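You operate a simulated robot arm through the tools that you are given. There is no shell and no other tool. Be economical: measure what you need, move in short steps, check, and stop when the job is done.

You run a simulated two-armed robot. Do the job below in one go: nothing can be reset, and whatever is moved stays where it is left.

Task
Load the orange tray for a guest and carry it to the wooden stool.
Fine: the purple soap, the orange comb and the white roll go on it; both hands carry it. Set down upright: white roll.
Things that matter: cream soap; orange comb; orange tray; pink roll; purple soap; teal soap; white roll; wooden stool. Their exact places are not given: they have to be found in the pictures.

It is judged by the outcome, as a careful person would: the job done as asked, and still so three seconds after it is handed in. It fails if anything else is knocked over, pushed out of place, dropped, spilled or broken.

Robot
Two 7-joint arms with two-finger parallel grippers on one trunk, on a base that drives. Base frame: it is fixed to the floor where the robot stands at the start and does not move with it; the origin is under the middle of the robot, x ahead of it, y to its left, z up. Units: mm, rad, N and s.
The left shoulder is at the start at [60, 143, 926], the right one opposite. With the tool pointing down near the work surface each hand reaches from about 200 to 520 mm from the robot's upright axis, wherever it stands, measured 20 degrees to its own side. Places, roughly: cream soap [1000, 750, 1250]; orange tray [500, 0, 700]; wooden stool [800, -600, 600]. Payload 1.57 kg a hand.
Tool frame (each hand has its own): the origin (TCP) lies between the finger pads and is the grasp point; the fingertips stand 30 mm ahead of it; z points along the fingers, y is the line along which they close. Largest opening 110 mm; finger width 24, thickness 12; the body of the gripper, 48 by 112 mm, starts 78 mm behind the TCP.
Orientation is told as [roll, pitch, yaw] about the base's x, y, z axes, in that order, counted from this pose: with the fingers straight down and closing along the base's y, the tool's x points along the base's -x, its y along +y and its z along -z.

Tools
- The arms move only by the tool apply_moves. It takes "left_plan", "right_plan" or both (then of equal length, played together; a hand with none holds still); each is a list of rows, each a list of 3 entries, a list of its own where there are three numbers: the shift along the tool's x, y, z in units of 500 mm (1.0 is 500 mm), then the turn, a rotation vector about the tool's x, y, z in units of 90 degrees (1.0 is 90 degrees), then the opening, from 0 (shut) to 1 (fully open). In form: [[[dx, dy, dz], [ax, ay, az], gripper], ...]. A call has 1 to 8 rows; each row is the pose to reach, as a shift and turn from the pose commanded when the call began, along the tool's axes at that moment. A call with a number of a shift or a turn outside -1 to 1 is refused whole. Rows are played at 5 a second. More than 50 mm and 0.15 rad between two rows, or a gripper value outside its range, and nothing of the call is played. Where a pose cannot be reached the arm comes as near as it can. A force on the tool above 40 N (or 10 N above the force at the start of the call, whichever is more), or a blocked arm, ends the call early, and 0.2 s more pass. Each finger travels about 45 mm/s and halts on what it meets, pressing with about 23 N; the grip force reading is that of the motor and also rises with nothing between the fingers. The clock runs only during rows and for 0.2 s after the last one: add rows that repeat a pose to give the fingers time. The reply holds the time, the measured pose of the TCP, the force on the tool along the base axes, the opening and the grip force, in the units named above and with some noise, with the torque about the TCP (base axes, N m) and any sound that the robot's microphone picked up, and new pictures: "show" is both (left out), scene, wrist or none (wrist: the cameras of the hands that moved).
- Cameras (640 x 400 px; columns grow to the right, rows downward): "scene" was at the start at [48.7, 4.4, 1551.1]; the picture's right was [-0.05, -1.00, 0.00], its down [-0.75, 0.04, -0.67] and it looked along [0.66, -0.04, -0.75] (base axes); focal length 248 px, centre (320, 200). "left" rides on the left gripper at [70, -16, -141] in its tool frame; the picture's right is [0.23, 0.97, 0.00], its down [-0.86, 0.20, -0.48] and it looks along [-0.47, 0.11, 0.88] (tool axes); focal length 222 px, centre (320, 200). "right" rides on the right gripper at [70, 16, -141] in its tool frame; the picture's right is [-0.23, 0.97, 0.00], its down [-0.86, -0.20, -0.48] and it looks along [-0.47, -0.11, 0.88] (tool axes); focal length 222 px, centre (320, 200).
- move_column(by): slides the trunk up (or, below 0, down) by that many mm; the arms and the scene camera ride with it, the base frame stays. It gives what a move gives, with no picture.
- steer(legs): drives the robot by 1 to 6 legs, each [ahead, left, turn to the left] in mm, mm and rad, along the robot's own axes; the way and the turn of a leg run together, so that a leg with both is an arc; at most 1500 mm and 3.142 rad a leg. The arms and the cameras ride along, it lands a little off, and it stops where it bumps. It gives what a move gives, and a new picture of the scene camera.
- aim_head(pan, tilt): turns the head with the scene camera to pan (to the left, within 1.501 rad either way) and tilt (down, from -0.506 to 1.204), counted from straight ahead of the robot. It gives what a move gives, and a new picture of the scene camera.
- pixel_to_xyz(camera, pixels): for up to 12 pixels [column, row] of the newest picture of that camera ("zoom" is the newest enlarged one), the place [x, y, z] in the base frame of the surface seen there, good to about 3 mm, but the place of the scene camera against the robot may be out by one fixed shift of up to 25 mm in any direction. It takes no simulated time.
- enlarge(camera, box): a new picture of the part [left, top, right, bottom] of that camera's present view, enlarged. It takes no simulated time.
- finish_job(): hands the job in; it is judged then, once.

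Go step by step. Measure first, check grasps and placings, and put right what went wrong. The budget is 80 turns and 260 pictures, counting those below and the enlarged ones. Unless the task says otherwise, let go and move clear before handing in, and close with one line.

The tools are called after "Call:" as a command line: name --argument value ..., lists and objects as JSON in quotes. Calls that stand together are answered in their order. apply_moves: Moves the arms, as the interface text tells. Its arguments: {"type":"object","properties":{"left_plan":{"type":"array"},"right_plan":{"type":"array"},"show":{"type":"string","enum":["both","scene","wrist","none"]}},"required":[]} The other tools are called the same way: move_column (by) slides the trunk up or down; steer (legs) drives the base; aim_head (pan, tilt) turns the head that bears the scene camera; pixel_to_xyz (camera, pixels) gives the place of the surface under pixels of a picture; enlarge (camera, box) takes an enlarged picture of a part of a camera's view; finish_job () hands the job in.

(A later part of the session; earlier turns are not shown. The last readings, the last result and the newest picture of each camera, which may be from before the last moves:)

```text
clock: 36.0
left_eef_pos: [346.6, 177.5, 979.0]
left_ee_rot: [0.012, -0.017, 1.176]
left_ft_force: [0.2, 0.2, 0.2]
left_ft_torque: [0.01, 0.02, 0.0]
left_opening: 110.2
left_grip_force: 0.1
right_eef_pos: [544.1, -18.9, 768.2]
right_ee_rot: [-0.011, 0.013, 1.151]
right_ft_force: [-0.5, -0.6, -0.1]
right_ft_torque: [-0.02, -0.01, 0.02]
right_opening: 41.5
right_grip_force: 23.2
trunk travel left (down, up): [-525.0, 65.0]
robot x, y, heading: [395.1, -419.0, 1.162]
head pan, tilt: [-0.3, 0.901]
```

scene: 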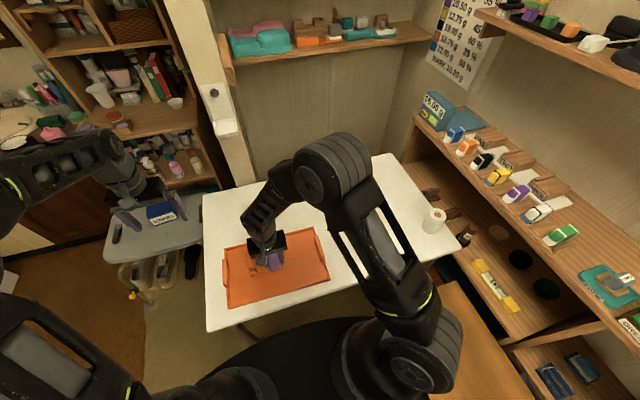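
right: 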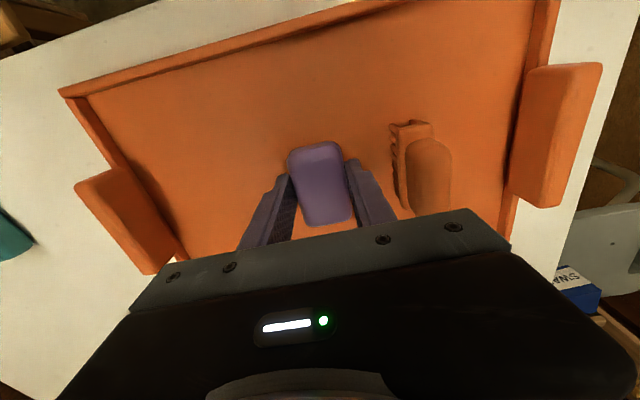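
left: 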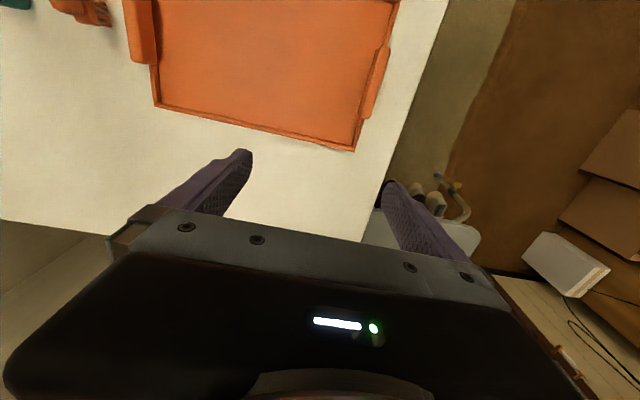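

Soap hangs just above the tray next to the comb. Lower to contact, release narrowly and rise.

Call:
apply_moves --right_plan '[[[0, 0, 0.005], [0, 0, 0], 0.2], [[0, 0, 0.009], [0, 0, 0], 0.2], [[0, 0, 0.009], [0, 0, 0], 0.4], [[0, 0, 0.009], [0, 0, 0], 0.53], [[0, 0, 0.007], [0, 0, 0], 0.53], [[0, 0, -0.08], [0, 0, 0], 0.53], [[0, 0, -0.17], [0, 0, 0], 0.53], [[0, 0, -0.25], [0, 0, 0], 0.53]]' --show "wrist"

```text
clock: 37.8
left_eef_pos: [347.1, 178.6, 979.6]
left_ee_rot: [0.014, -0.017, 1.175]
left_ft_force: [0.5, 0.7, -0.2]
left_ft_torque: [0.02, 0.03, -0.03]
left_opening: 110.0
left_grip_force: 0.1
right_eef_pos: [544.1, -15.4, 894.6]
right_ee_rot: [-0.014, 0.014, 1.151]
right_ft_force: [0.1, 0.0, 0.2]
right_ft_torque: [-0.01, 0.0, 0.01]
right_opening: 58.3
right_grip_force: 0.0
trunk travel left (down, up): [-525.0, 65.0]
robot x, y, heading: [393.2, -415.4, 1.16]
head pan, tilt: [-0.3, 0.901]
```

right: 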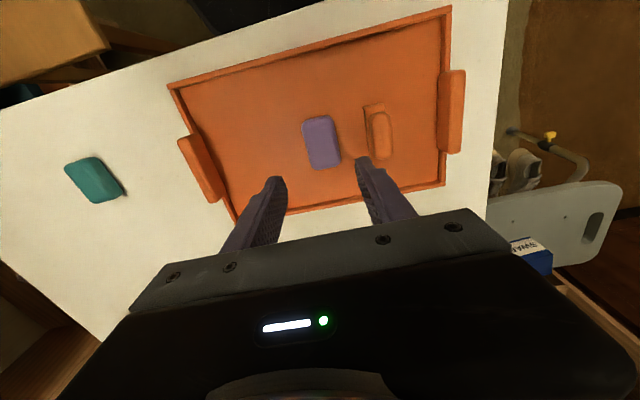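

Soap is in place. Move back over to the white roll, keeping high.

Call:
apply_moves --right_plan '[[[0, -0.09, 0], [0, 0, 0], 0.6], [[0, -0.18, 0], [0, 0, 0], 0.7], [[0, -0.27, 0], [0, 0, 0], 0.8], [[0, -0.36, 0], [0, 0, 0], 0.9], [[0.01, -0.45, 0], [0, 0, 0], 1], [[0.015, -0.54, 0], [0, 0, 0], 1], [[0.02, -0.63, 0], [0, 0, 0], 1], [[0.025, -0.72, 0], [0, 0, 0], 1]]' --show "none"

Call:
apply_moves --right_plan '[[[0.003, -0.09, 0], [0, 0, 0], 1], [[0.005, -0.18, 0], [0, 0, 0], 1], [[0.007, -0.27, 0], [0, 0, 0], 1], [[0.01, -0.36, 0], [0, 0, 0], 1], [[0.01, -0.45, 0], [0, 0, 0], 1], [[0.01, -0.475, 0], [0, 0, 0], 1], [[0.01, -0.475, 0], [0, 0, 0], 1]]' --show "both"

```text
clock: 39.6
left_eef_pos: [346.5, 176.7, 981.1]
left_ee_rot: [0.015, -0.019, 1.175]
left_ft_force: [0.2, 0.5, -0.7]
left_ft_torque: [-0.01, 0.02, -0.02]
left_opening: 109.8
left_grip_force: 0.1
right_eef_pos: [867.0, -172.5, 899.6]
right_ee_rot: [-0.012, 0.014, 1.152]
right_ft_force: [-0.3, 0.7, 0.5]
right_ft_torque: [-0.01, 0.03, 0.0]
right_opening: 110.2
right_grip_force: 0.1
trunk travel left (down, up): [-525.0, 65.0]
robot x, y, heading: [392.7, -418.3, 1.162]
head pan, tilt: [-0.3, 0.901]
```

```text
clock: 41.2
left_eef_pos: [347.9, 177.5, 980.6]
left_ee_rot: [0.014, -0.017, 1.173]
left_ft_force: [0.0, 0.2, 0.1]
left_ft_torque: [0.01, -0.03, -0.01]
left_opening: 109.6
left_grip_force: 0.0
right_eef_pos: [1081.6, -274.5, 900.8]
right_ee_rot: [-0.012, 0.012, 1.153]
right_ft_force: [-1.3, 0.3, -0.1]
right_ft_torque: [-0.03, -0.01, 0.0]
right_opening: 110.1
right_grip_force: 0.0
trunk travel left (down, up): [-525.0, 65.0]
robot x, y, heading: [391.0, -417.2, 1.163]
head pan, tilt: [-0.3, 0.901]
```

scene: 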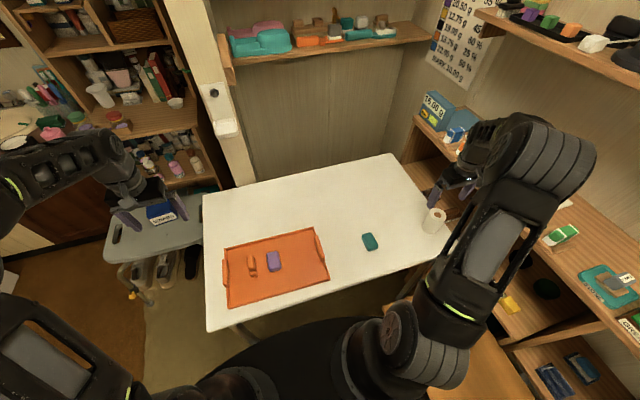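
right: 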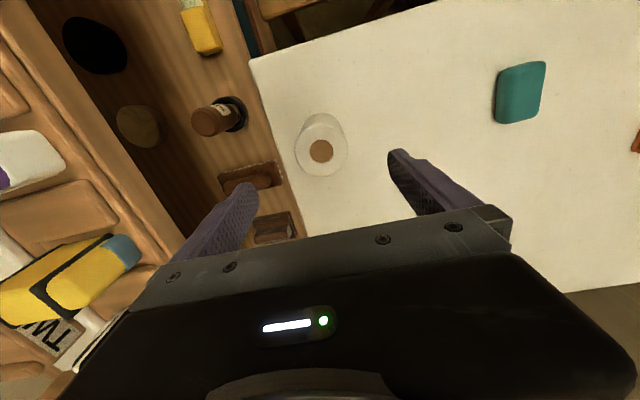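

The arm reaches the roll tool-down (roll top at 321,150). Check the shelf clearance beside the right finger and roll's place.

Call:
pixel_to_xyz --camera "right" --pixels '[[300, 140], [345, 152], [322, 172], [322, 128], [340, 125], [270, 165], [150, 170], [250, 180], [175, 235], [110, 260], [90, 160], [270, 230]]'

Call:
enlarge --camera "scene" --box '[380, 110, 540, 250]'

```text
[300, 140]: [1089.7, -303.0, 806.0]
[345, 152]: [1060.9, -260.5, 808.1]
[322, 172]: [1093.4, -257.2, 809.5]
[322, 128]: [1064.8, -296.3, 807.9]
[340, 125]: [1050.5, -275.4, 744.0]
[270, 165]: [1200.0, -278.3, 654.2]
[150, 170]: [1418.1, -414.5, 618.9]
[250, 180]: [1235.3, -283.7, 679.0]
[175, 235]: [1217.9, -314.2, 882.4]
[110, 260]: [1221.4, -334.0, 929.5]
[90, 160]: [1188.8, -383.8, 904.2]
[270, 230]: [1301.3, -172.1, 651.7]
```

```text
2.86 times, centred on (460, 180) of scene
```

zoom: 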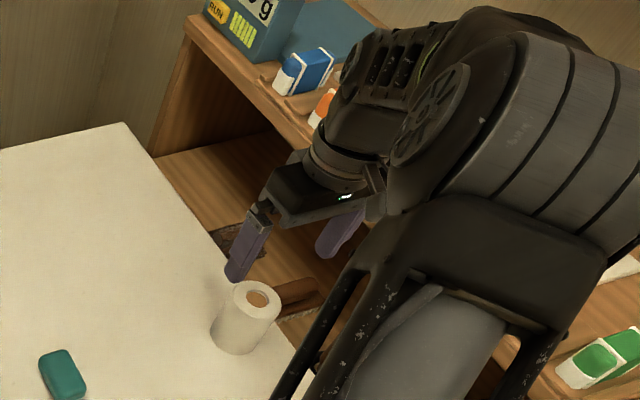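

Roll centre ≈(1079,-279), Ø~52, shelf edge about 70 mm clear of the fingers. Descend and grip it mid-height.

Call:
apply_moves --right_plan '[[[0.009, 0, 0.09], [0, 0, 0], 0.85], [[0.009, 0, 0.18], [0, 0, 0], 0.85], [[0.009, 0, 0.268], [0, 0, 0], 0.85], [[0.009, 0, 0.268], [0, 0, 0], 0.85]]' --show "wrist"

```text
clock: 42.2
left_eef_pos: [346.6, 177.1, 979.6]
left_ee_rot: [0.013, -0.017, 1.175]
left_ft_force: [-0.5, 0.7, -0.4]
left_ft_torque: [-0.01, -0.02, 0.03]
left_opening: 110.0
left_grip_force: 0.1
right_eef_pos: [1080.4, -280.1, 767.4]
right_ee_rot: [-0.013, 0.011, 1.15]
right_ft_force: [0.3, -0.1, -0.4]
right_ft_torque: [0.01, -0.02, -0.01]
right_opening: 93.5
right_grip_force: 0.0
trunk travel left (down, up): [-525.0, 65.0]
robot x, y, heading: [397.4, -421.6, 1.162]
head pan, tilt: [-0.3, 0.901]
```

right: 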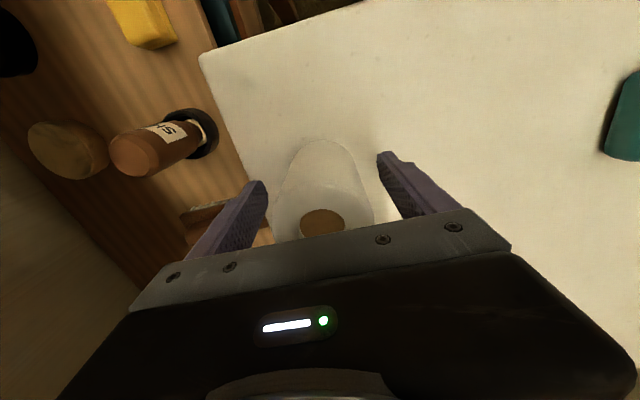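

Roll is centred between the fingers; close and lift slightly.

Call:
apply_moves --right_plan '[[[0, 0, 0], [0, 0, 0], 0.6], [[0, 0, 0], [0, 0, 0], 0.4], [[0, 0, 0], [0, 0, 0], 0.35], [[0, 0, 0], [0, 0, 0], 0.35], [[0, 0, 0], [0, 0, 0], 0.35], [[0, 0, -0.08], [0, 0, 0], 0.35], [[0, 0, -0.16], [0, 0, 0], 0.35], [[0, 0, -0.2], [0, 0, 0], 0.35]]' --show "wrist"

```text
clock: 44.0
left_eef_pos: [346.7, 177.5, 979.9]
left_ee_rot: [0.011, -0.019, 1.176]
left_ft_force: [0.9, -0.4, -0.2]
left_ft_torque: [0.0, -0.02, -0.02]
left_opening: 110.2
left_grip_force: 0.0
right_eef_pos: [1079.7, -278.8, 868.5]
right_ee_rot: [-0.011, 0.012, 1.153]
right_ft_force: [0.1, -0.3, -0.5]
right_ft_torque: [0.0, -0.01, 0.01]
right_opening: 58.7
right_grip_force: 23.1
trunk travel left (down, up): [-525.0, 65.0]
robot x, y, heading: [393.9, -422.3, 1.162]
head pan, tilt: [-0.3, 0.901]
```

right: 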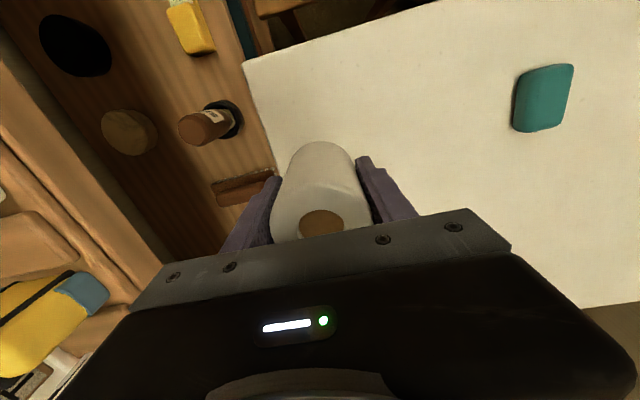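

Roll held (58.7 mm). Carry upright to the tray's right portion.

Call:
apply_moves --right_plan '[[[-0.004, 0.09, 0], [0, 0, 0], 0.35], [[-0.008, 0.18, 0], [0, 0, 0], 0.35], [[-0.012, 0.27, 0], [0, 0, 0], 0.35], [[-0.016, 0.36, 0], [0, 0, 0], 0.35], [[-0.02, 0.45, 0], [0, 0, 0], 0.35], [[-0.024, 0.54, 0], [0, 0, 0], 0.35], [[-0.028, 0.63, 0], [0, 0, 0], 0.35], [[-0.03, 0.72, 0], [0, 0, 0], 0.35]]' --show "none"

Call:
apply_moves --right_plan '[[[-0.005, 0.09, 0], [0, 0, 0], 0.35], [[-0.01, 0.18, 0], [0, 0, 0], 0.35], [[-0.015, 0.26, 0], [0, 0, 0], 0.35], [[-0.015, 0.317, 0], [0, 0, 0], 0.35], [[-0.015, 0.317, 0.09], [0, 0, 0], 0.35], [[-0.015, 0.317, 0.16], [0, 0, 0], 0.35], [[-0.015, 0.317, 0.175], [0, 0, 0], 0.35], [[-0.015, 0.317, 0.175], [0, 0, 0], 0.35]]' --show "both"

```text
clock: 45.8
left_eef_pos: [345.3, 179.1, 980.1]
left_ee_rot: [0.011, -0.016, 1.175]
left_ft_force: [-0.7, -0.4, 0.0]
left_ft_torque: [0.02, 0.02, -0.01]
left_opening: 109.9
left_grip_force: 0.1
right_eef_pos: [754.8, -119.1, 864.3]
right_ee_rot: [-0.013, 0.013, 1.153]
right_ft_force: [-0.7, 0.2, -0.8]
right_ft_torque: [-0.01, -0.01, 0.04]
right_opening: 59.2
right_grip_force: 23.1
trunk travel left (down, up): [-525.0, 65.0]
robot x, y, heading: [390.3, -417.9, 1.163]
head pan, tilt: [-0.3, 0.901]
```

```text
clock: 47.6
left_eef_pos: [345.9, 175.9, 981.2]
left_ee_rot: [0.013, -0.017, 1.174]
left_ft_force: [-0.6, 0.1, -1.1]
left_ft_torque: [0.01, -0.02, -0.01]
left_opening: 110.0
left_grip_force: 0.0
right_eef_pos: [615.1, -48.8, 775.6]
right_ee_rot: [-0.01, 0.009, 1.151]
right_ft_force: [2.7, 1.1, 23.3]
right_ft_torque: [0.28, 0.34, -0.13]
right_opening: 59.2
right_grip_force: 23.0
trunk travel left (down, up): [-525.0, 65.0]
robot x, y, heading: [392.6, -419.6, 1.161]
head pan, tilt: [-0.3, 0.901]
```

scene: 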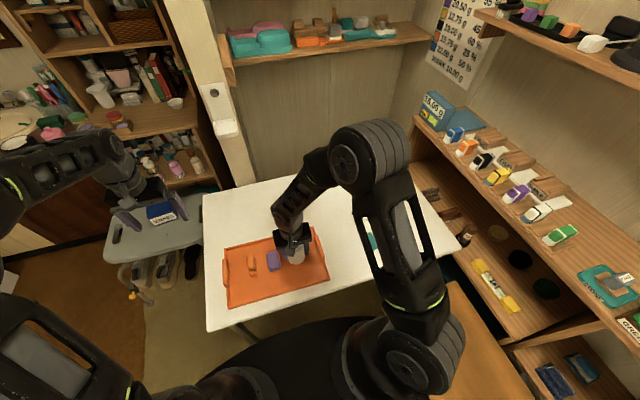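
right: 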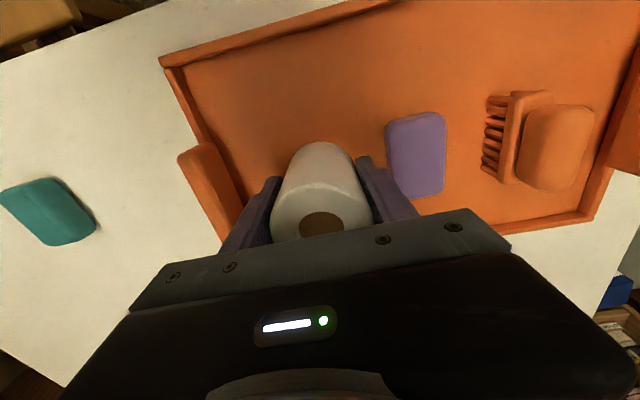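

Roll touches the tray floor (23 N). Ease up slightly, open modestly, and rise.

Call:
apply_moves --right_plan '[[[0, 0, -0.003], [0, 0, 0], 0.35], [[0, 0, -0.003], [0, 0, 0], 0.6], [[0, 0, -0.003], [0, 0, 0], 0.68], [[0, 0, -0.003], [0, 0, 0], 0.68], [[0, 0, -0.08], [0, 0, 0], 0.68], [[0, 0, -0.17], [0, 0, 0], 0.68], [[0, 0, -0.25], [0, 0, 0], 0.68]]' --show "both"

Call:
enlarge --camera "right" --box '[140, 0, 540, 250]'

```text
clock: 49.2
left_eef_pos: [345.4, 178.0, 980.0]
left_ee_rot: [0.013, -0.017, 1.176]
left_ft_force: [0.1, 0.4, -1.0]
left_ft_torque: [0.04, 0.0, -0.02]
left_opening: 110.0
left_grip_force: 0.1
right_eef_pos: [615.7, -47.1, 900.1]
right_ee_rot: [-0.012, 0.012, 1.15]
right_ft_force: [0.1, 0.4, 0.0]
right_ft_torque: [0.01, 0.03, 0.01]
right_opening: 74.9
right_grip_force: 0.1
trunk travel left (down, up): [-525.0, 65.0]
robot x, y, heading: [389.8, -419.0, 1.164]
head pan, tilt: [-0.3, 0.901]
```

scene: 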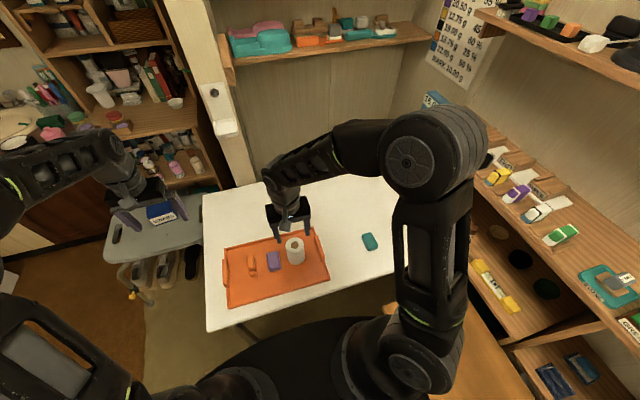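
right: 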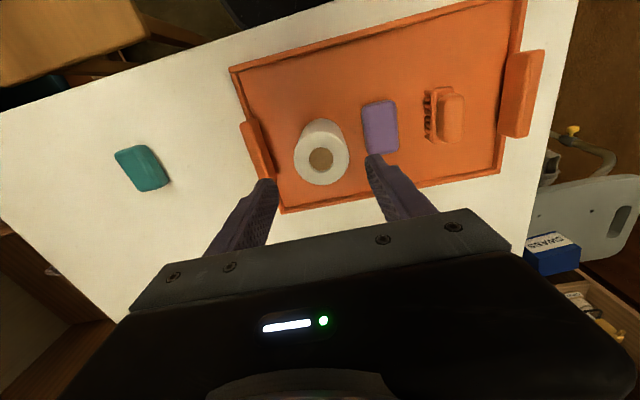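

```text
1.60 times, centred on (340, 125) of right
```

zoom: 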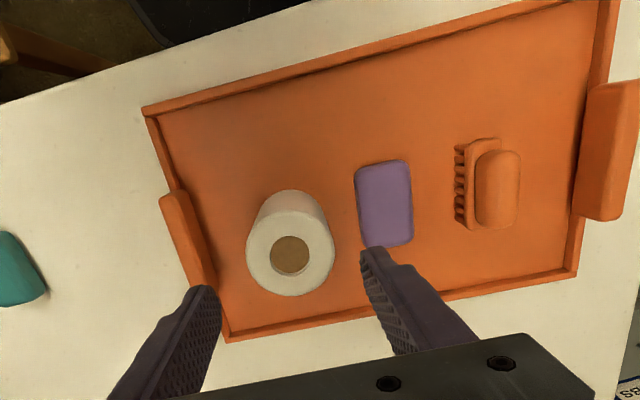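

All three are on the tray, roll upright. Now measure both handles.

Call:
pixel_to_xyz --camera "right" --pixels '[[247, 125], [256, 150], [267, 175], [262, 150], [250, 150], [535, 60], [520, 92], [508, 132], [535, 95], [506, 90], [233, 70], [500, 170]]'

Call:
enlarge --camera "scene" --box '[200, 210, 360, 320]'

```text
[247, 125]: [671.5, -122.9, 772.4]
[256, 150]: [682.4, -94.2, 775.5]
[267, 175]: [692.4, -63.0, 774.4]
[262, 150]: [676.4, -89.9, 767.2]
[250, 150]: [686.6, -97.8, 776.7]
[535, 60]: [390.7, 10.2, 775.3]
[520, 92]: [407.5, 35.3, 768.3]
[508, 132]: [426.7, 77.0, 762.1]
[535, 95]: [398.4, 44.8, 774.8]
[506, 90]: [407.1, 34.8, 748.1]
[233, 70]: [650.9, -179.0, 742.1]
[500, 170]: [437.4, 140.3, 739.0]
```

```text
3.64 times, centred on (280, 265) of scene
```

zoom: 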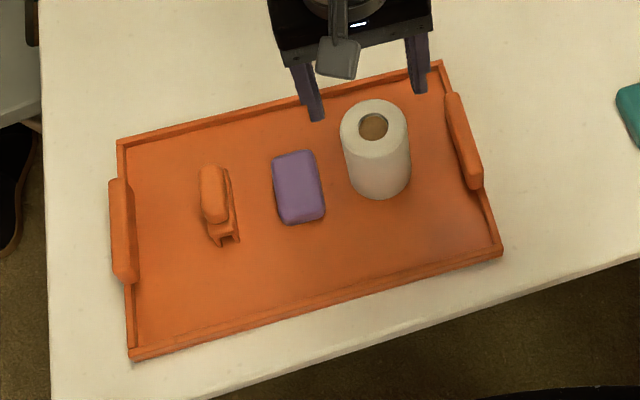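

Handles at ≈(685,-87) and (404,44), top z≈776. Bring both hands above them with fingers partly open.

Call:
apply_moves --right_plan '[[[0.004, -0.04, 0], [0, 0, 0], 0.6], [[0.008, -0.08, 0], [0, 0, 0], 0.5], [[0.012, -0.12, 0], [0, 0, 0], 0.45], [[0.016, -0.16, 0.0], [0, 0, -0.01], 0.45], [[0.016, -0.16, 0.08], [0, 0, -0.01], 0.45], [[0.016, -0.16, 0.08], [0, 0, -0.01], 0.45]]' --left_plan '[[[0.05, -0.05, 0.03], [0, 0, 0], 0.9], [[0.1, -0.1, 0.07], [0, 0, 0], 0.8], [[0.15, -0.15, 0.12], [0, 0, 0], 0.65], [[0.2, -0.211, 0.15], [0, 0, 0.007], 0.5], [[0.2, -0.211, 0.24], [0, 0, 0.007], 0.45], [[0.2, -0.211, 0.24], [0, 0, 0.007], 0.45]]' --show "both"

```text
clock: 50.6
left_eef_pos: [403.6, 47.2, 857.1]
left_ee_rot: [0.013, -0.018, 1.163]
left_ft_force: [-0.3, -1.0, -1.0]
left_ft_torque: [-0.04, -0.02, 0.01]
left_opening: 49.3
left_grip_force: 0.1
right_eef_pos: [685.8, -88.6, 860.1]
right_ee_rot: [-0.012, 0.013, 1.169]
right_ft_force: [-0.9, -0.6, 0.1]
right_ft_torque: [-0.02, 0.01, -0.03]
right_opening: 49.5
right_grip_force: 0.0
trunk travel left (down, up): [-525.0, 65.0]
robot x, y, heading: [394.3, -418.0, 1.16]
head pan, tilt: [-0.3, 0.901]
```

scene: 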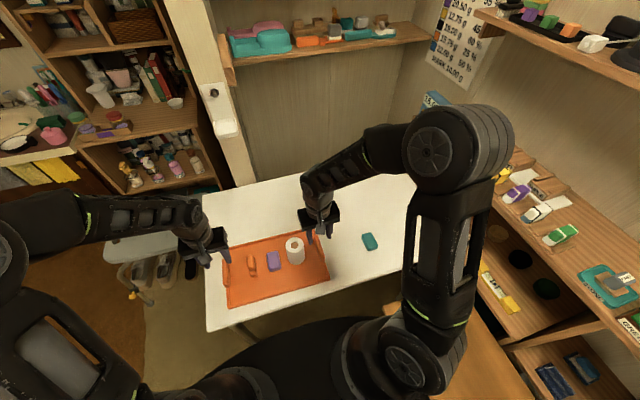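
right: 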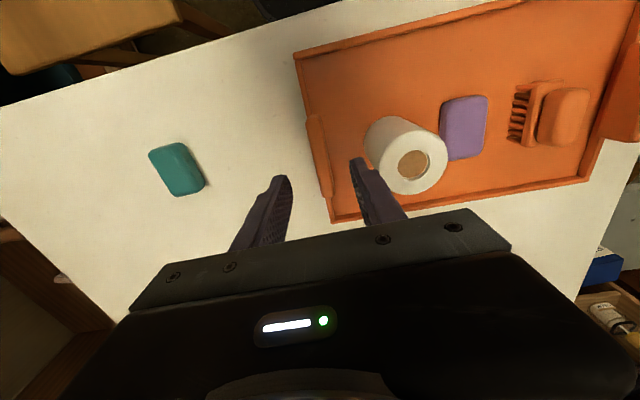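
left: 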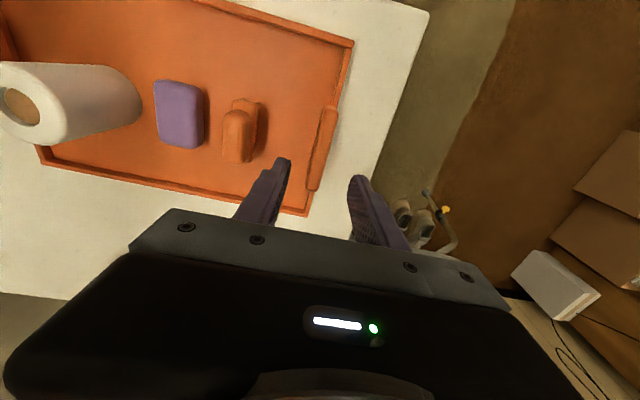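

Both handles sit centred between the fingers (right 319,157; left 321,148, shift 7 mm). Descend both and close.

Call:
apply_moves --right_plan '[[[0, 0, 0.06], [0, 0, 0], 0.45], [[0, 0, 0.12], [0, 0, 0], 0.45], [[0, 0, 0.178], [0, 0, 0], 0.45], [[0, 0, 0.178], [0, 0, 0], 0.45]]' --left_plan '[[[0.014, 0, 0.06], [0, 0, 0], 0.45], [[0.014, 0, 0.12], [0, 0, 0], 0.45], [[0.014, 0, 0.172], [0, 0, 0], 0.45], [[0.014, 0, 0.172], [0, 0, 0], 0.45]]' --show "both"

```text
clock: 51.6
left_eef_pos: [401.6, 41.1, 770.0]
left_ee_rot: [0.014, -0.019, 1.165]
left_ft_force: [0.0, 0.1, -0.2]
left_ft_torque: [0.03, -0.02, 0.0]
left_opening: 49.6
left_grip_force: 0.0
right_eef_pos: [685.4, -88.9, 770.6]
right_ee_rot: [-0.011, 0.012, 1.168]
right_ft_force: [-0.6, 0.3, 0.4]
right_ft_torque: [-0.02, -0.02, -0.04]
right_opening: 49.7
right_grip_force: 0.0
trunk travel left (down, up): [-525.0, 65.0]
robot x, y, heading: [392.2, -418.9, 1.158]
head pan, tilt: [-0.3, 0.901]
```

scene: 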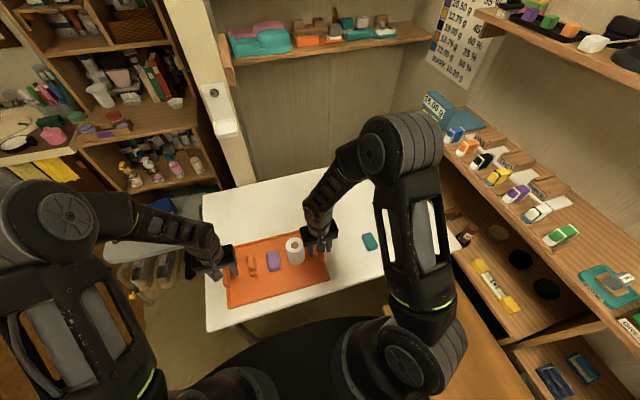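
right: 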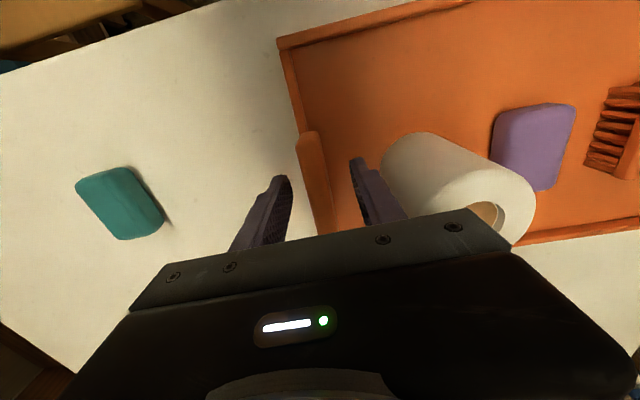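
left: 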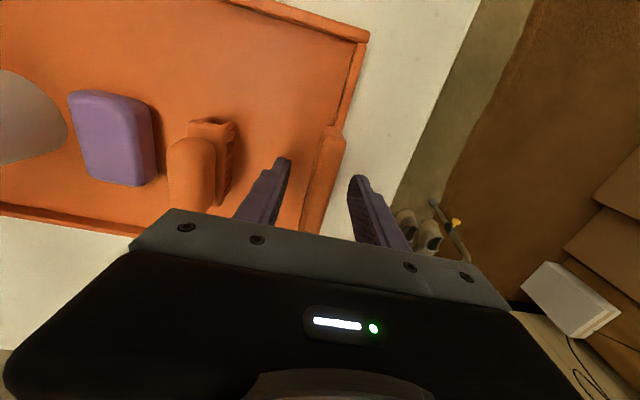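

Fingers straddle both handles. Close both grips.

Call:
apply_moves --right_plan '[[[0, 0, 0], [0, 0, 0], 0.25], [[0, 0, 0], [0, 0, 0], 0.1], [[0, 0, 0], [0, 0, 0], 0.05], [[0, 0, 0], [0, 0, 0], 0.05], [[0, 0, 0], [0, 0, 0], 0.05]]' --left_plan '[[[0, 0, 0], [0, 0, 0], 0.25], [[0, 0, 0], [0, 0, 0], 0.1], [[0, 0, 0], [0, 0, 0], 0.05], [[0, 0, 0], [0, 0, 0], 0.05], [[0, 0, 0], [0, 0, 0], 0.05]]' --show "wrist"

```text
clock: 52.8
left_eef_pos: [401.3, 42.4, 771.4]
left_ee_rot: [0.013, -0.016, 1.164]
left_ft_force: [-6.1, -0.2, 0.5]
left_ft_torque: [-0.05, -0.73, -0.56]
left_opening: 16.4
left_grip_force: 22.6
right_eef_pos: [686.5, -88.9, 770.1]
right_ee_rot: [-0.013, 0.012, 1.166]
right_ft_force: [7.3, 0.1, -0.3]
right_ft_torque: [0.06, 0.77, -0.56]
right_opening: 16.3
right_grip_force: 22.8
trunk travel left (down, up): [-525.0, 65.0]
robot x, y, heading: [395.5, -419.2, 1.162]
head pan, tilt: [-0.3, 0.901]
```

right: 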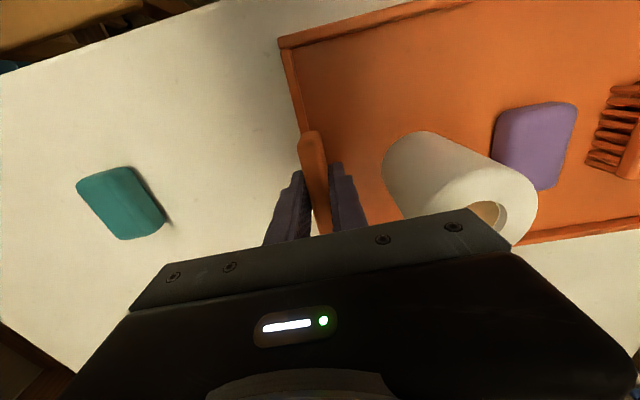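
left: 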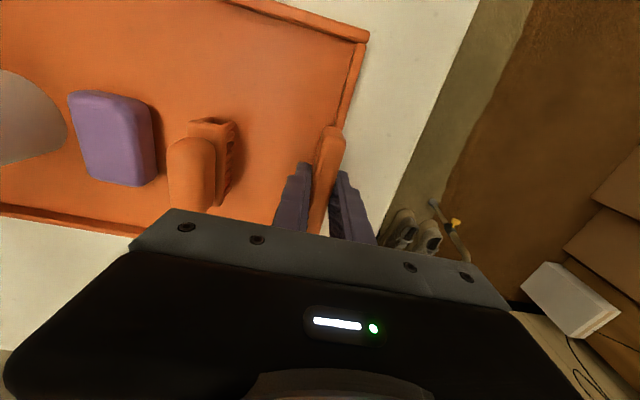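

Both handles gripped at 16 mm. Lift the tray straight up with the trunk by 60 mm.

Call:
move_column --by 15

Call:
move_column --by 45

Call:
aim_head --pan -0.1 --tilt 0.95

Call:
enlarge --camera "scene" --box '[180, 150, 420, 320]'

```text
clock: 53.4
left_eef_pos: [400.2, 43.7, 783.9]
left_ee_rot: [0.013, -0.014, 1.163]
left_ft_force: [-9.6, 1.1, -2.6]
left_ft_torque: [-0.23, -0.63, -0.53]
left_opening: 16.1
left_grip_force: 22.7
right_eef_pos: [685.7, -89.3, 785.3]
right_ee_rot: [-0.013, 0.014, 1.167]
right_ft_force: [9.5, -0.9, -3.2]
right_ft_torque: [0.24, 0.62, -0.55]
right_opening: 16.3
right_grip_force: 23.1
trunk travel left (down, up): [-540.0, 50.0]
robot x, y, heading: [391.7, -417.0, 1.163]
head pan, tilt: [-0.3, 0.901]
```

```text
clock: 54.3
left_eef_pos: [400.3, 42.7, 830.5]
left_ee_rot: [0.013, -0.016, 1.164]
left_ft_force: [-13.5, 1.1, -3.5]
left_ft_torque: [-0.57, -0.35, -0.59]
left_opening: 16.0
left_grip_force: 23.0
right_eef_pos: [685.9, -89.0, 830.2]
right_ee_rot: [-0.014, 0.014, 1.168]
right_ft_force: [12.9, -2.3, -2.0]
right_ft_torque: [0.55, 0.43, -0.57]
right_opening: 16.5
right_grip_force: 23.2
trunk travel left (down, up): [-585.0, 5.0]
robot x, y, heading: [391.6, -418.0, 1.164]
head pan, tilt: [-0.3, 0.901]
```

```text
clock: 55.0
left_eef_pos: [400.9, 42.6, 830.7]
left_ee_rot: [0.013, -0.016, 1.165]
left_ft_force: [-15.4, 2.0, -2.8]
left_ft_torque: [-0.48, -0.37, -0.56]
left_opening: 16.3
left_grip_force: 23.5
right_eef_pos: [685.5, -89.5, 829.4]
right_ee_rot: [-0.014, 0.015, 1.168]
right_ft_force: [13.8, -2.7, -3.2]
right_ft_torque: [0.47, 0.45, -0.63]
right_opening: 16.4
right_grip_force: 22.7
trunk travel left (down, up): [-585.0, 5.0]
robot x, y, heading: [394.6, -419.1, 1.162]
head pan, tilt: [-0.099, 0.949]
```

scene: 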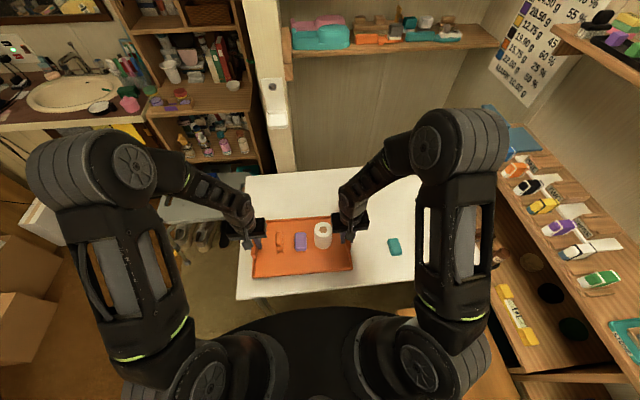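

```text
2.35 times, centred on (300, 235) of scene
```

zoom: 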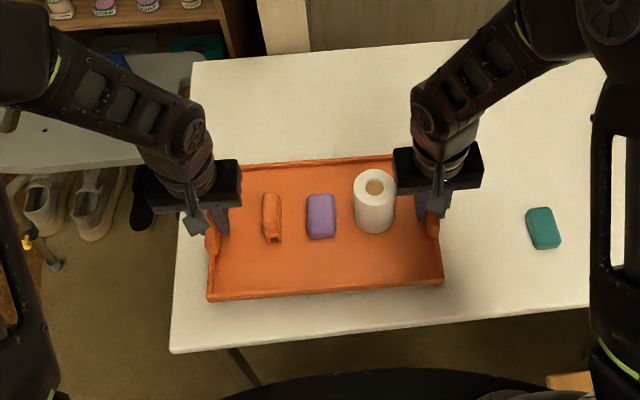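

The tray hangs level with all three items. Turn right in stages toward the stool.

Call:
steer --legs '[[0, 0, -0.3]]'

```text
clock: 56.4
left_eef_pos: [539.2, 18.9, 830.5]
left_ee_rot: [0.014, -0.016, 0.86]
left_ft_force: [-14.5, 9.7, -2.9]
left_ft_torque: [-0.27, -0.44, -0.5]
left_opening: 16.2
left_grip_force: 22.7
right_eef_pos: [771.1, -191.3, 829.7]
right_ee_rot: [-0.012, 0.013, 0.863]
right_ft_force: [14.9, -9.1, -2.1]
right_ft_torque: [0.26, 0.49, -0.55]
right_opening: 16.2
right_grip_force: 22.6
trunk travel left (down, up): [-585.0, 5.0]
robot x, y, heading: [392.7, -418.5, 0.862]
head pan, tilt: [-0.099, 0.949]
```

scene: 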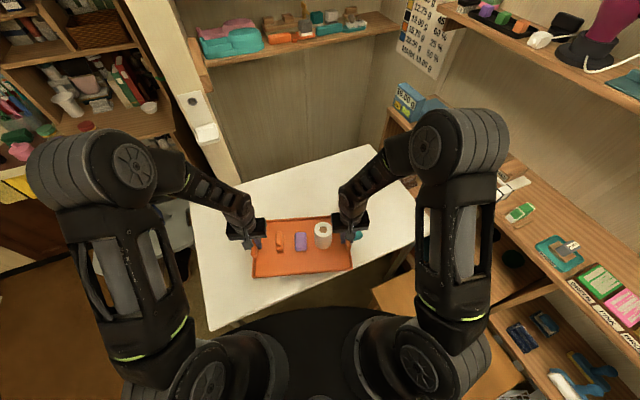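

Items steady. Relieve the mild squeeze between hands, then continue turning.

Call:
apply_moves --left_plan '[[[0, 0.002, 0], [0, 0, 0], 0.05]]' --right_plan '[[[0, -0.002, 0], [0, 0, 0], 0.05]]' --show "none"

Call:
steer --legs '[[0, 0, -0.6]]'

Call:
steer --legs '[[0, 0, -0.64]]'

```text
clock: 56.8
left_eef_pos: [538.6, 18.6, 830.4]
left_ee_rot: [0.012, -0.016, 0.858]
left_ft_force: [1.9, -6.8, -2.8]
left_ft_torque: [-0.41, -0.81, -0.41]
left_opening: 16.1
left_grip_force: 23.1
right_eef_pos: [771.3, -191.3, 829.7]
right_ee_rot: [-0.011, 0.011, 0.864]
right_ft_force: [-1.6, 6.6, -3.3]
right_ft_torque: [0.25, 0.67, -0.6]
right_opening: 15.8
right_grip_force: 22.5
trunk travel left (down, up): [-585.0, 5.0]
robot x, y, heading: [391.9, -421.0, 0.86]
head pan, tilt: [-0.099, 0.949]
```

```text
clock: 58.8
left_eef_pos: [762.2, -140.5, 829.5]
left_ee_rot: [0.01, -0.018, 0.257]
left_ft_force: [2.3, -21.8, -1.7]
left_ft_torque: [-1.01, -0.04, -0.51]
left_opening: 16.3
left_grip_force: 23.2
right_eef_pos: [834.2, -447.5, 830.2]
right_ee_rot: [-0.014, 0.012, 0.262]
right_ft_force: [-1.2, 21.0, -3.4]
right_ft_torque: [0.84, 0.01, -0.61]
right_opening: 16.4
right_grip_force: 23.0
trunk travel left (down, up): [-585.0, 5.0]
robot x, y, heading: [393.2, -419.0, 0.254]
head pan, tilt: [-0.099, 0.949]
```

scene: 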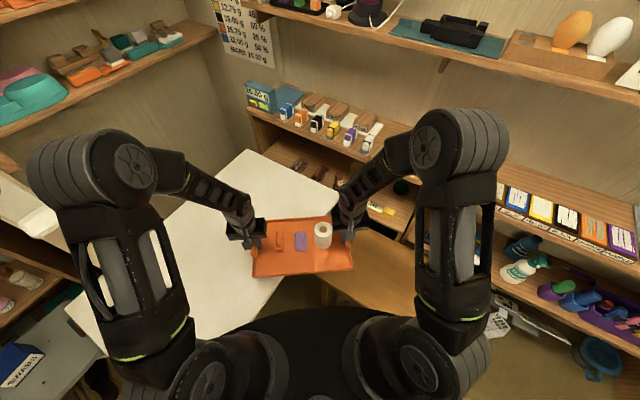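

```text
clock: 61.0
left_eef_pos: [854.2, -414.3, 830.7]
left_ee_rot: [0.012, -0.017, -0.379]
left_ft_force: [-4.3, 0.5, -2.9]
left_ft_torque: [-0.52, 0.69, -0.54]
left_opening: 16.3
left_grip_force: 22.8
right_eef_pos: [732.3, -703.3, 830.4]
right_ee_rot: [-0.012, 0.012, -0.375]
right_ft_force: [4.8, -0.1, -2.9]
right_ft_torque: [0.49, -0.65, -0.62]
right_opening: 16.5
right_grip_force: 23.0
trunk travel left (down, up): [-585.0, 5.0]
robot x, y, heading: [397.1, -418.6, -0.378]
head pan, tilt: [-0.099, 0.949]
```

scene: 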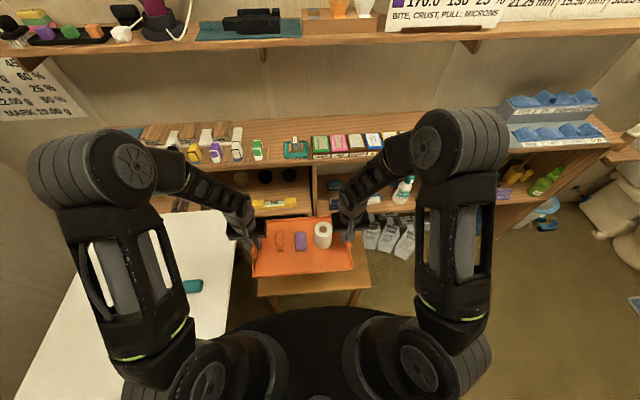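

Facing the stool; tray above it. Measure stool edges versus tray corners in this picture.

Call:
enlarge --camera "scene" --box '[220, 190, 400, 310]'

Call:
pixel_to_xyz --camera "scene" --pixels '[[260, 292], [370, 286], [365, 262], [310, 285], [355, 264], [250, 279], [354, 270], [300, 260], [259, 285], [233, 230], [220, 300]]'

```text
3.33 times, centred on (310, 250) of scene
```

zoom: 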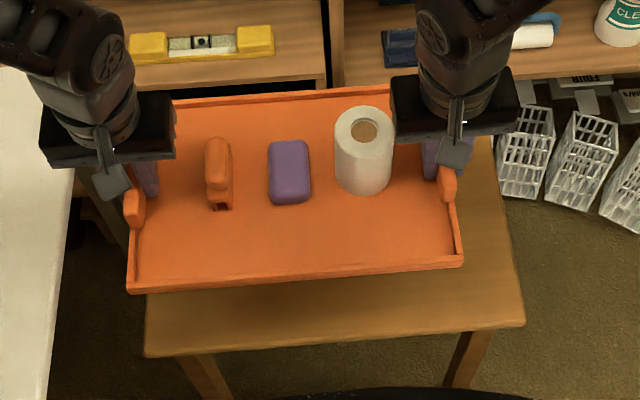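

```text
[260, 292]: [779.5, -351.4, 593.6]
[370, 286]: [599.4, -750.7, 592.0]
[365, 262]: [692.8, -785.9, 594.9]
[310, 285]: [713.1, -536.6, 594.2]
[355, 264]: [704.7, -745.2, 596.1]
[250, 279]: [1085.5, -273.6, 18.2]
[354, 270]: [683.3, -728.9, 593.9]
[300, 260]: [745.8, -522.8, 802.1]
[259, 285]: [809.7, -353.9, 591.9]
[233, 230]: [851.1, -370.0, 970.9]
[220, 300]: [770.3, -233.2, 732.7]
```

Measure tray corners precisely on the zoom.

Call:
pixel_to_xyz --camera "zoom" --pixels '[[132, 284], [300, 276], [458, 259], [175, 104], [385, 92], [148, 352], [520, 322], [500, 190], [508, 250], [363, 130], [135, 208], [447, 184]]'

```text
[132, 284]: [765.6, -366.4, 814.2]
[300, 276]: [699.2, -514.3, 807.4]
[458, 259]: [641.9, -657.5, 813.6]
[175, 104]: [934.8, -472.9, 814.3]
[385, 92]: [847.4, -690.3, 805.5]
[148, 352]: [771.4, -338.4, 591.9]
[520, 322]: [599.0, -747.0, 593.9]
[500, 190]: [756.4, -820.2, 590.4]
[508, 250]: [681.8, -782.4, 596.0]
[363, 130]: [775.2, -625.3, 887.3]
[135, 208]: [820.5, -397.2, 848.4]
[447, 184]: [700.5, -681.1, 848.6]
```

Tray is aligned in angle; it needs ~36 mm right and ~40 mm forward to be centred on the stool. Shift base right, then extend both arms.

Call:
steer --legs '[[0, -34, 0]]'

Call:
apply_moves --left_plan '[[[-0.02, 0, 0], [0, 0, 0], 0.05], [[-0.04, 0, 0], [0, 0, 0], 0.05], [[-0.06, 0, 0], [0, 0, 0], 0.05], [[-0.08, 0, 0], [0, 0, 0], 0.05], [[-0.08, 0, 0], [0, 0, 0], 0.05]]' --right_plan '[[[-0.02, 0, 0], [0, 0, 0], 0.05], [[-0.04, 0, 0], [0, 0, 0], 0.05], [[-0.06, 0, 0], [0, 0, 0], 0.05], [[-0.08, 0, 0], [0, 0, 0], 0.05], [[-0.08, 0, 0], [0, 0, 0], 0.05]]' --show "none"

Call:
move_column --by -100

Call:
enlarge --camera "scene" --box '[100, 100, 500, 350]'

```text
clock: 61.8
left_eef_pos: [841.0, -446.4, 830.3]
left_ee_rot: [0.013, -0.015, -0.38]
left_ft_force: [-2.8, 0.9, -2.3]
left_ft_torque: [-0.49, 0.43, -0.36]
left_opening: 16.0
left_grip_force: 23.1
right_eef_pos: [719.0, -736.7, 830.0]
right_ee_rot: [-0.008, 0.011, -0.375]
right_ft_force: [1.7, -1.6, -2.0]
right_ft_torque: [0.61, -0.48, -0.51]
right_opening: 16.2
right_grip_force: 23.0
trunk travel left (down, up): [-585.0, 5.0]
robot x, y, heading: [382.4, -452.9, -0.378]
head pan, tilt: [-0.099, 0.949]
```

scene: 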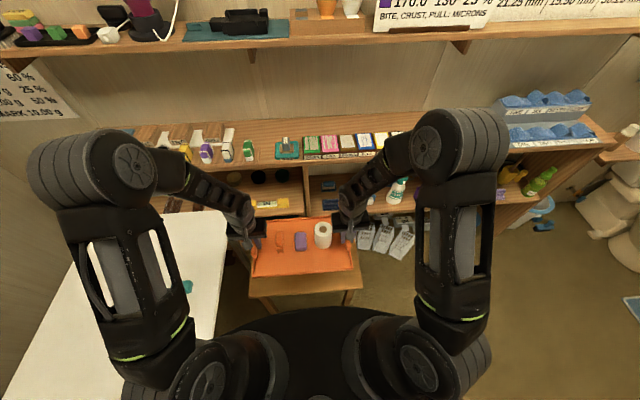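

```text
clock: 63.0
left_eef_pos: [879.2, -459.3, 829.5]
left_ee_rot: [0.014, -0.014, -0.381]
left_ft_force: [-2.9, 3.6, -2.2]
left_ft_torque: [-0.56, 0.44, -0.46]
left_opening: 16.1
left_grip_force: 23.0
right_eef_pos: [757.3, -749.6, 830.9]
right_ee_rot: [-0.01, 0.01, -0.375]
right_ft_force: [2.1, -3.5, -3.2]
right_ft_torque: [0.59, -0.44, -0.58]
right_opening: 15.9
right_grip_force: 22.6
trunk travel left (down, up): [-585.0, 5.0]
robot x, y, heading: [381.8, -452.4, -0.379]
head pan, tilt: [-0.099, 0.949]
```

```text
clock: 64.3
left_eef_pos: [879.8, -461.1, 730.3]
left_ee_rot: [0.011, -0.015, -0.381]
left_ft_force: [-2.2, 4.9, -2.9]
left_ft_torque: [-0.51, 0.56, -0.5]
left_opening: 16.1
left_grip_force: 22.9
right_eef_pos: [756.8, -748.4, 731.1]
right_ee_rot: [-0.012, 0.01, -0.377]
right_ft_force: [1.8, -4.7, -2.7]
right_ft_torque: [0.56, -0.57, -0.61]
right_opening: 16.3
right_grip_force: 23.3
trunk travel left (down, up): [-485.0, 105.0]
robot x, y, heading: [381.0, -451.0, -0.382]
head pan, tilt: [-0.099, 0.949]
```

```text
1.60 times, centred on (300, 225) of scene
```

zoom: 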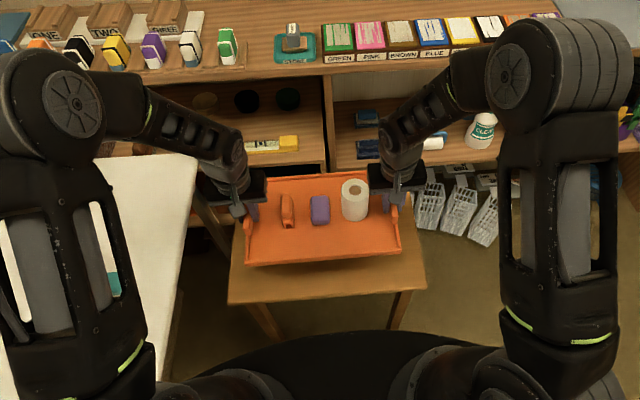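

Clear. Lower another 80 mm and recheck the tray against the stool.

Call:
move_column --by -80

Call:
enlarge --camera "scene" --box '[200, 180, 400, 310]'

```text
clock: 65.5
left_eef_pos: [878.1, -460.8, 650.7]
left_ee_rot: [0.013, -0.016, -0.38]
left_ft_force: [-0.3, 5.9, -2.3]
left_ft_torque: [-0.67, 0.23, -0.47]
left_opening: 16.2
left_grip_force: 22.8
right_eef_pos: [755.1, -749.8, 649.9]
right_ee_rot: [-0.012, 0.01, -0.374]
right_ft_force: [1.1, -5.9, -2.8]
right_ft_torque: [0.68, -0.21, -0.56]
right_opening: 16.2
right_grip_force: 22.8
trunk travel left (down, up): [-405.0, 185.0]
robot x, y, heading: [382.0, -452.0, -0.382]
head pan, tilt: [-0.099, 0.949]
```

```text
3.08 times, centred on (300, 245) of scene
```

zoom: 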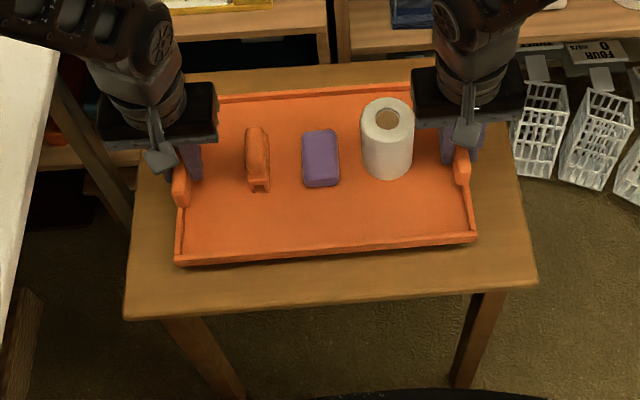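

Call:
pixel_to_xyz --camera "zoom" --pixels '[[128, 312], [530, 275], [180, 255], [472, 232], [220, 100], [400, 90], [193, 75], [150, 210], [500, 190], [350, 68], [300, 285]]'

```text
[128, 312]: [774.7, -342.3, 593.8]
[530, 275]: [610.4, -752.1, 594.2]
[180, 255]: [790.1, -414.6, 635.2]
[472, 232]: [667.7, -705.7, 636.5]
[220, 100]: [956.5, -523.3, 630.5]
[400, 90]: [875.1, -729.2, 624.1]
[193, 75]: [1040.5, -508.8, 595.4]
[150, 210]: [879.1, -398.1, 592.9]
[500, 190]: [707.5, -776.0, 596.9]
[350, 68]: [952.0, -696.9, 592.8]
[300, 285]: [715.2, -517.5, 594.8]
```

Tray is centred over the stool with ~40+ mm margins; about 20 mm remain. Lower in small steps watching the forces.

Call:
move_column --by -15

Call:
move_column --by -3

Call:
move_column --by -2

```text
clock: 66.1
left_eef_pos: [879.2, -460.2, 634.7]
left_ee_rot: [0.012, -0.016, -0.381]
left_ft_force: [-1.2, 5.3, -3.4]
left_ft_torque: [-0.71, 0.14, -0.45]
left_opening: 16.2
left_grip_force: 22.1
right_eef_pos: [757.0, -748.9, 635.4]
right_ee_rot: [-0.011, 0.011, -0.375]
right_ft_force: [2.0, -5.9, -3.4]
right_ft_torque: [0.71, -0.12, -0.54]
right_opening: 16.1
right_grip_force: 23.1
trunk travel left (down, up): [-390.0, 200.0]
robot x, y, heading: [380.4, -451.6, -0.373]
head pan, tilt: [-0.099, 0.949]
```

```text
clock: 66.7
left_eef_pos: [878.4, -459.5, 632.2]
left_ee_rot: [0.012, -0.015, -0.382]
left_ft_force: [0.0, 5.8, -2.4]
left_ft_torque: [-0.67, 0.21, -0.47]
left_opening: 16.0
left_grip_force: 23.2
right_eef_pos: [756.4, -749.3, 631.6]
right_ee_rot: [-0.01, 0.01, -0.375]
right_ft_force: [0.2, -5.6, -2.1]
right_ft_torque: [0.72, -0.17, -0.49]
right_opening: 16.3
right_grip_force: 23.2
trunk travel left (down, up): [-387.0, 203.0]
robot x, y, heading: [379.5, -450.0, -0.382]
head pan, tilt: [-0.099, 0.949]
```

```text
clock: 67.2
left_eef_pos: [879.3, -460.7, 630.6]
left_ee_rot: [0.013, -0.017, -0.38]
left_ft_force: [-1.2, 6.7, 0.0]
left_ft_torque: [-0.73, 0.14, -0.45]
left_opening: 15.9
left_grip_force: 23.4
right_eef_pos: [756.7, -749.0, 630.1]
right_ee_rot: [-0.011, 0.011, -0.375]
right_ft_force: [-0.1, -7.0, -0.8]
right_ft_torque: [0.55, -0.47, -0.57]
right_opening: 16.3
right_grip_force: 23.7
trunk travel left (down, up): [-385.0, 205.0]
robot x, y, heading: [382.0, -447.7, -0.375]
head pan, tilt: [-0.099, 0.949]
```

Force is turning from hanging weight to zero: first contact. One more millimetre.

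Call:
move_column --by -1

```text
clock: 67.7
left_eef_pos: [878.2, -460.7, 631.9]
left_ee_rot: [0.015, -0.017, -0.382]
left_ft_force: [1.1, 8.0, 10.4]
left_ft_torque: [-0.3, 0.91, -0.6]
left_opening: 16.2
left_grip_force: 22.5
right_eef_pos: [755.3, -748.9, 631.2]
right_ee_rot: [-0.012, 0.01, -0.376]
right_ft_force: [1.0, -9.1, 8.9]
right_ft_torque: [0.88, 0.3, -0.49]
right_opening: 16.2
right_grip_force: 22.9
trunk travel left (down, up): [-384.0, 206.0]
robot x, y, heading: [378.2, -448.3, -0.377]
head pan, tilt: [-0.099, 0.949]
```

Tray rests on the stool. Open both grippers modestly.

Call:
apply_moves --left_plan '[[[0, 0, 0], [0, 0, 0], 0.25], [[0, 0, 0], [0, 0, 0], 0.4], [[0, 0, 0], [0, 0, 0], 0.4], [[0, 0, 0], [0, 0, 0], 0.4]]' --right_plan '[[[0, 0, 0], [0, 0, 0], 0.25], [[0, 0, 0], [0, 0, 0], 0.4], [[0, 0, 0], [0, 0, 0], 0.4], [[0, 0, 0], [0, 0, 0], 0.4]]' --show "both"

```text
clock: 68.7
left_eef_pos: [879.2, -460.0, 630.4]
left_ee_rot: [0.012, -0.016, -0.381]
left_ft_force: [0.2, 0.5, -0.1]
left_ft_torque: [-0.03, -0.02, 0.01]
left_opening: 44.0
left_grip_force: 0.1
right_eef_pos: [756.0, -748.8, 629.8]
right_ee_rot: [-0.01, 0.013, -0.376]
right_ft_force: [-0.1, 0.3, -0.5]
right_ft_torque: [-0.01, 0.02, 0.03]
right_opening: 43.8
right_grip_force: 0.0
trunk travel left (down, up): [-384.0, 206.0]
robot x, y, heading: [379.8, -451.7, -0.379]
head pan, tilt: [-0.099, 0.949]
```

scene: 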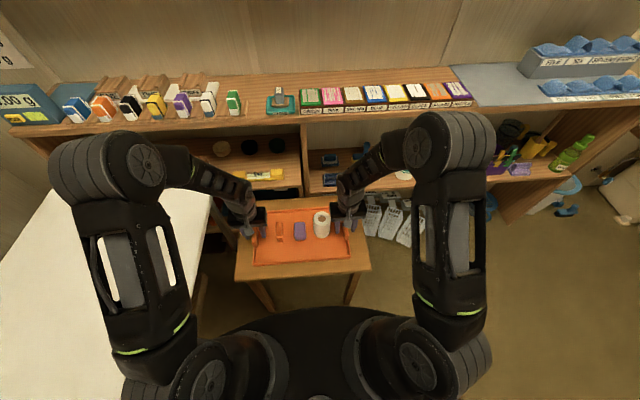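
right: 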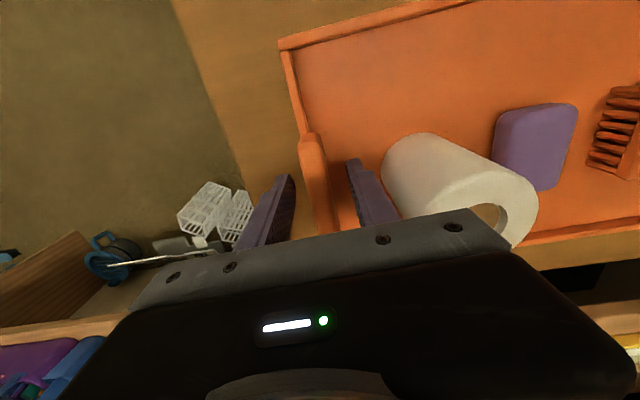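
left: 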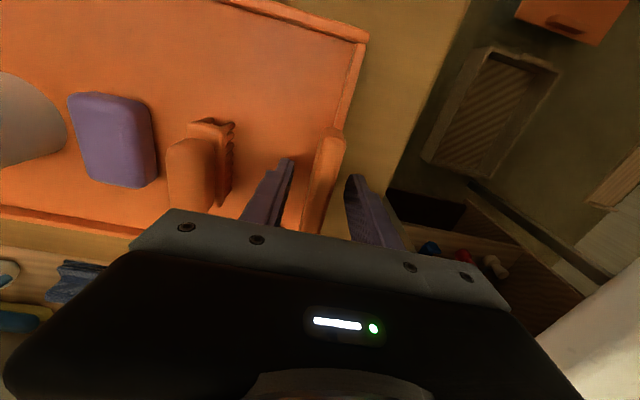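

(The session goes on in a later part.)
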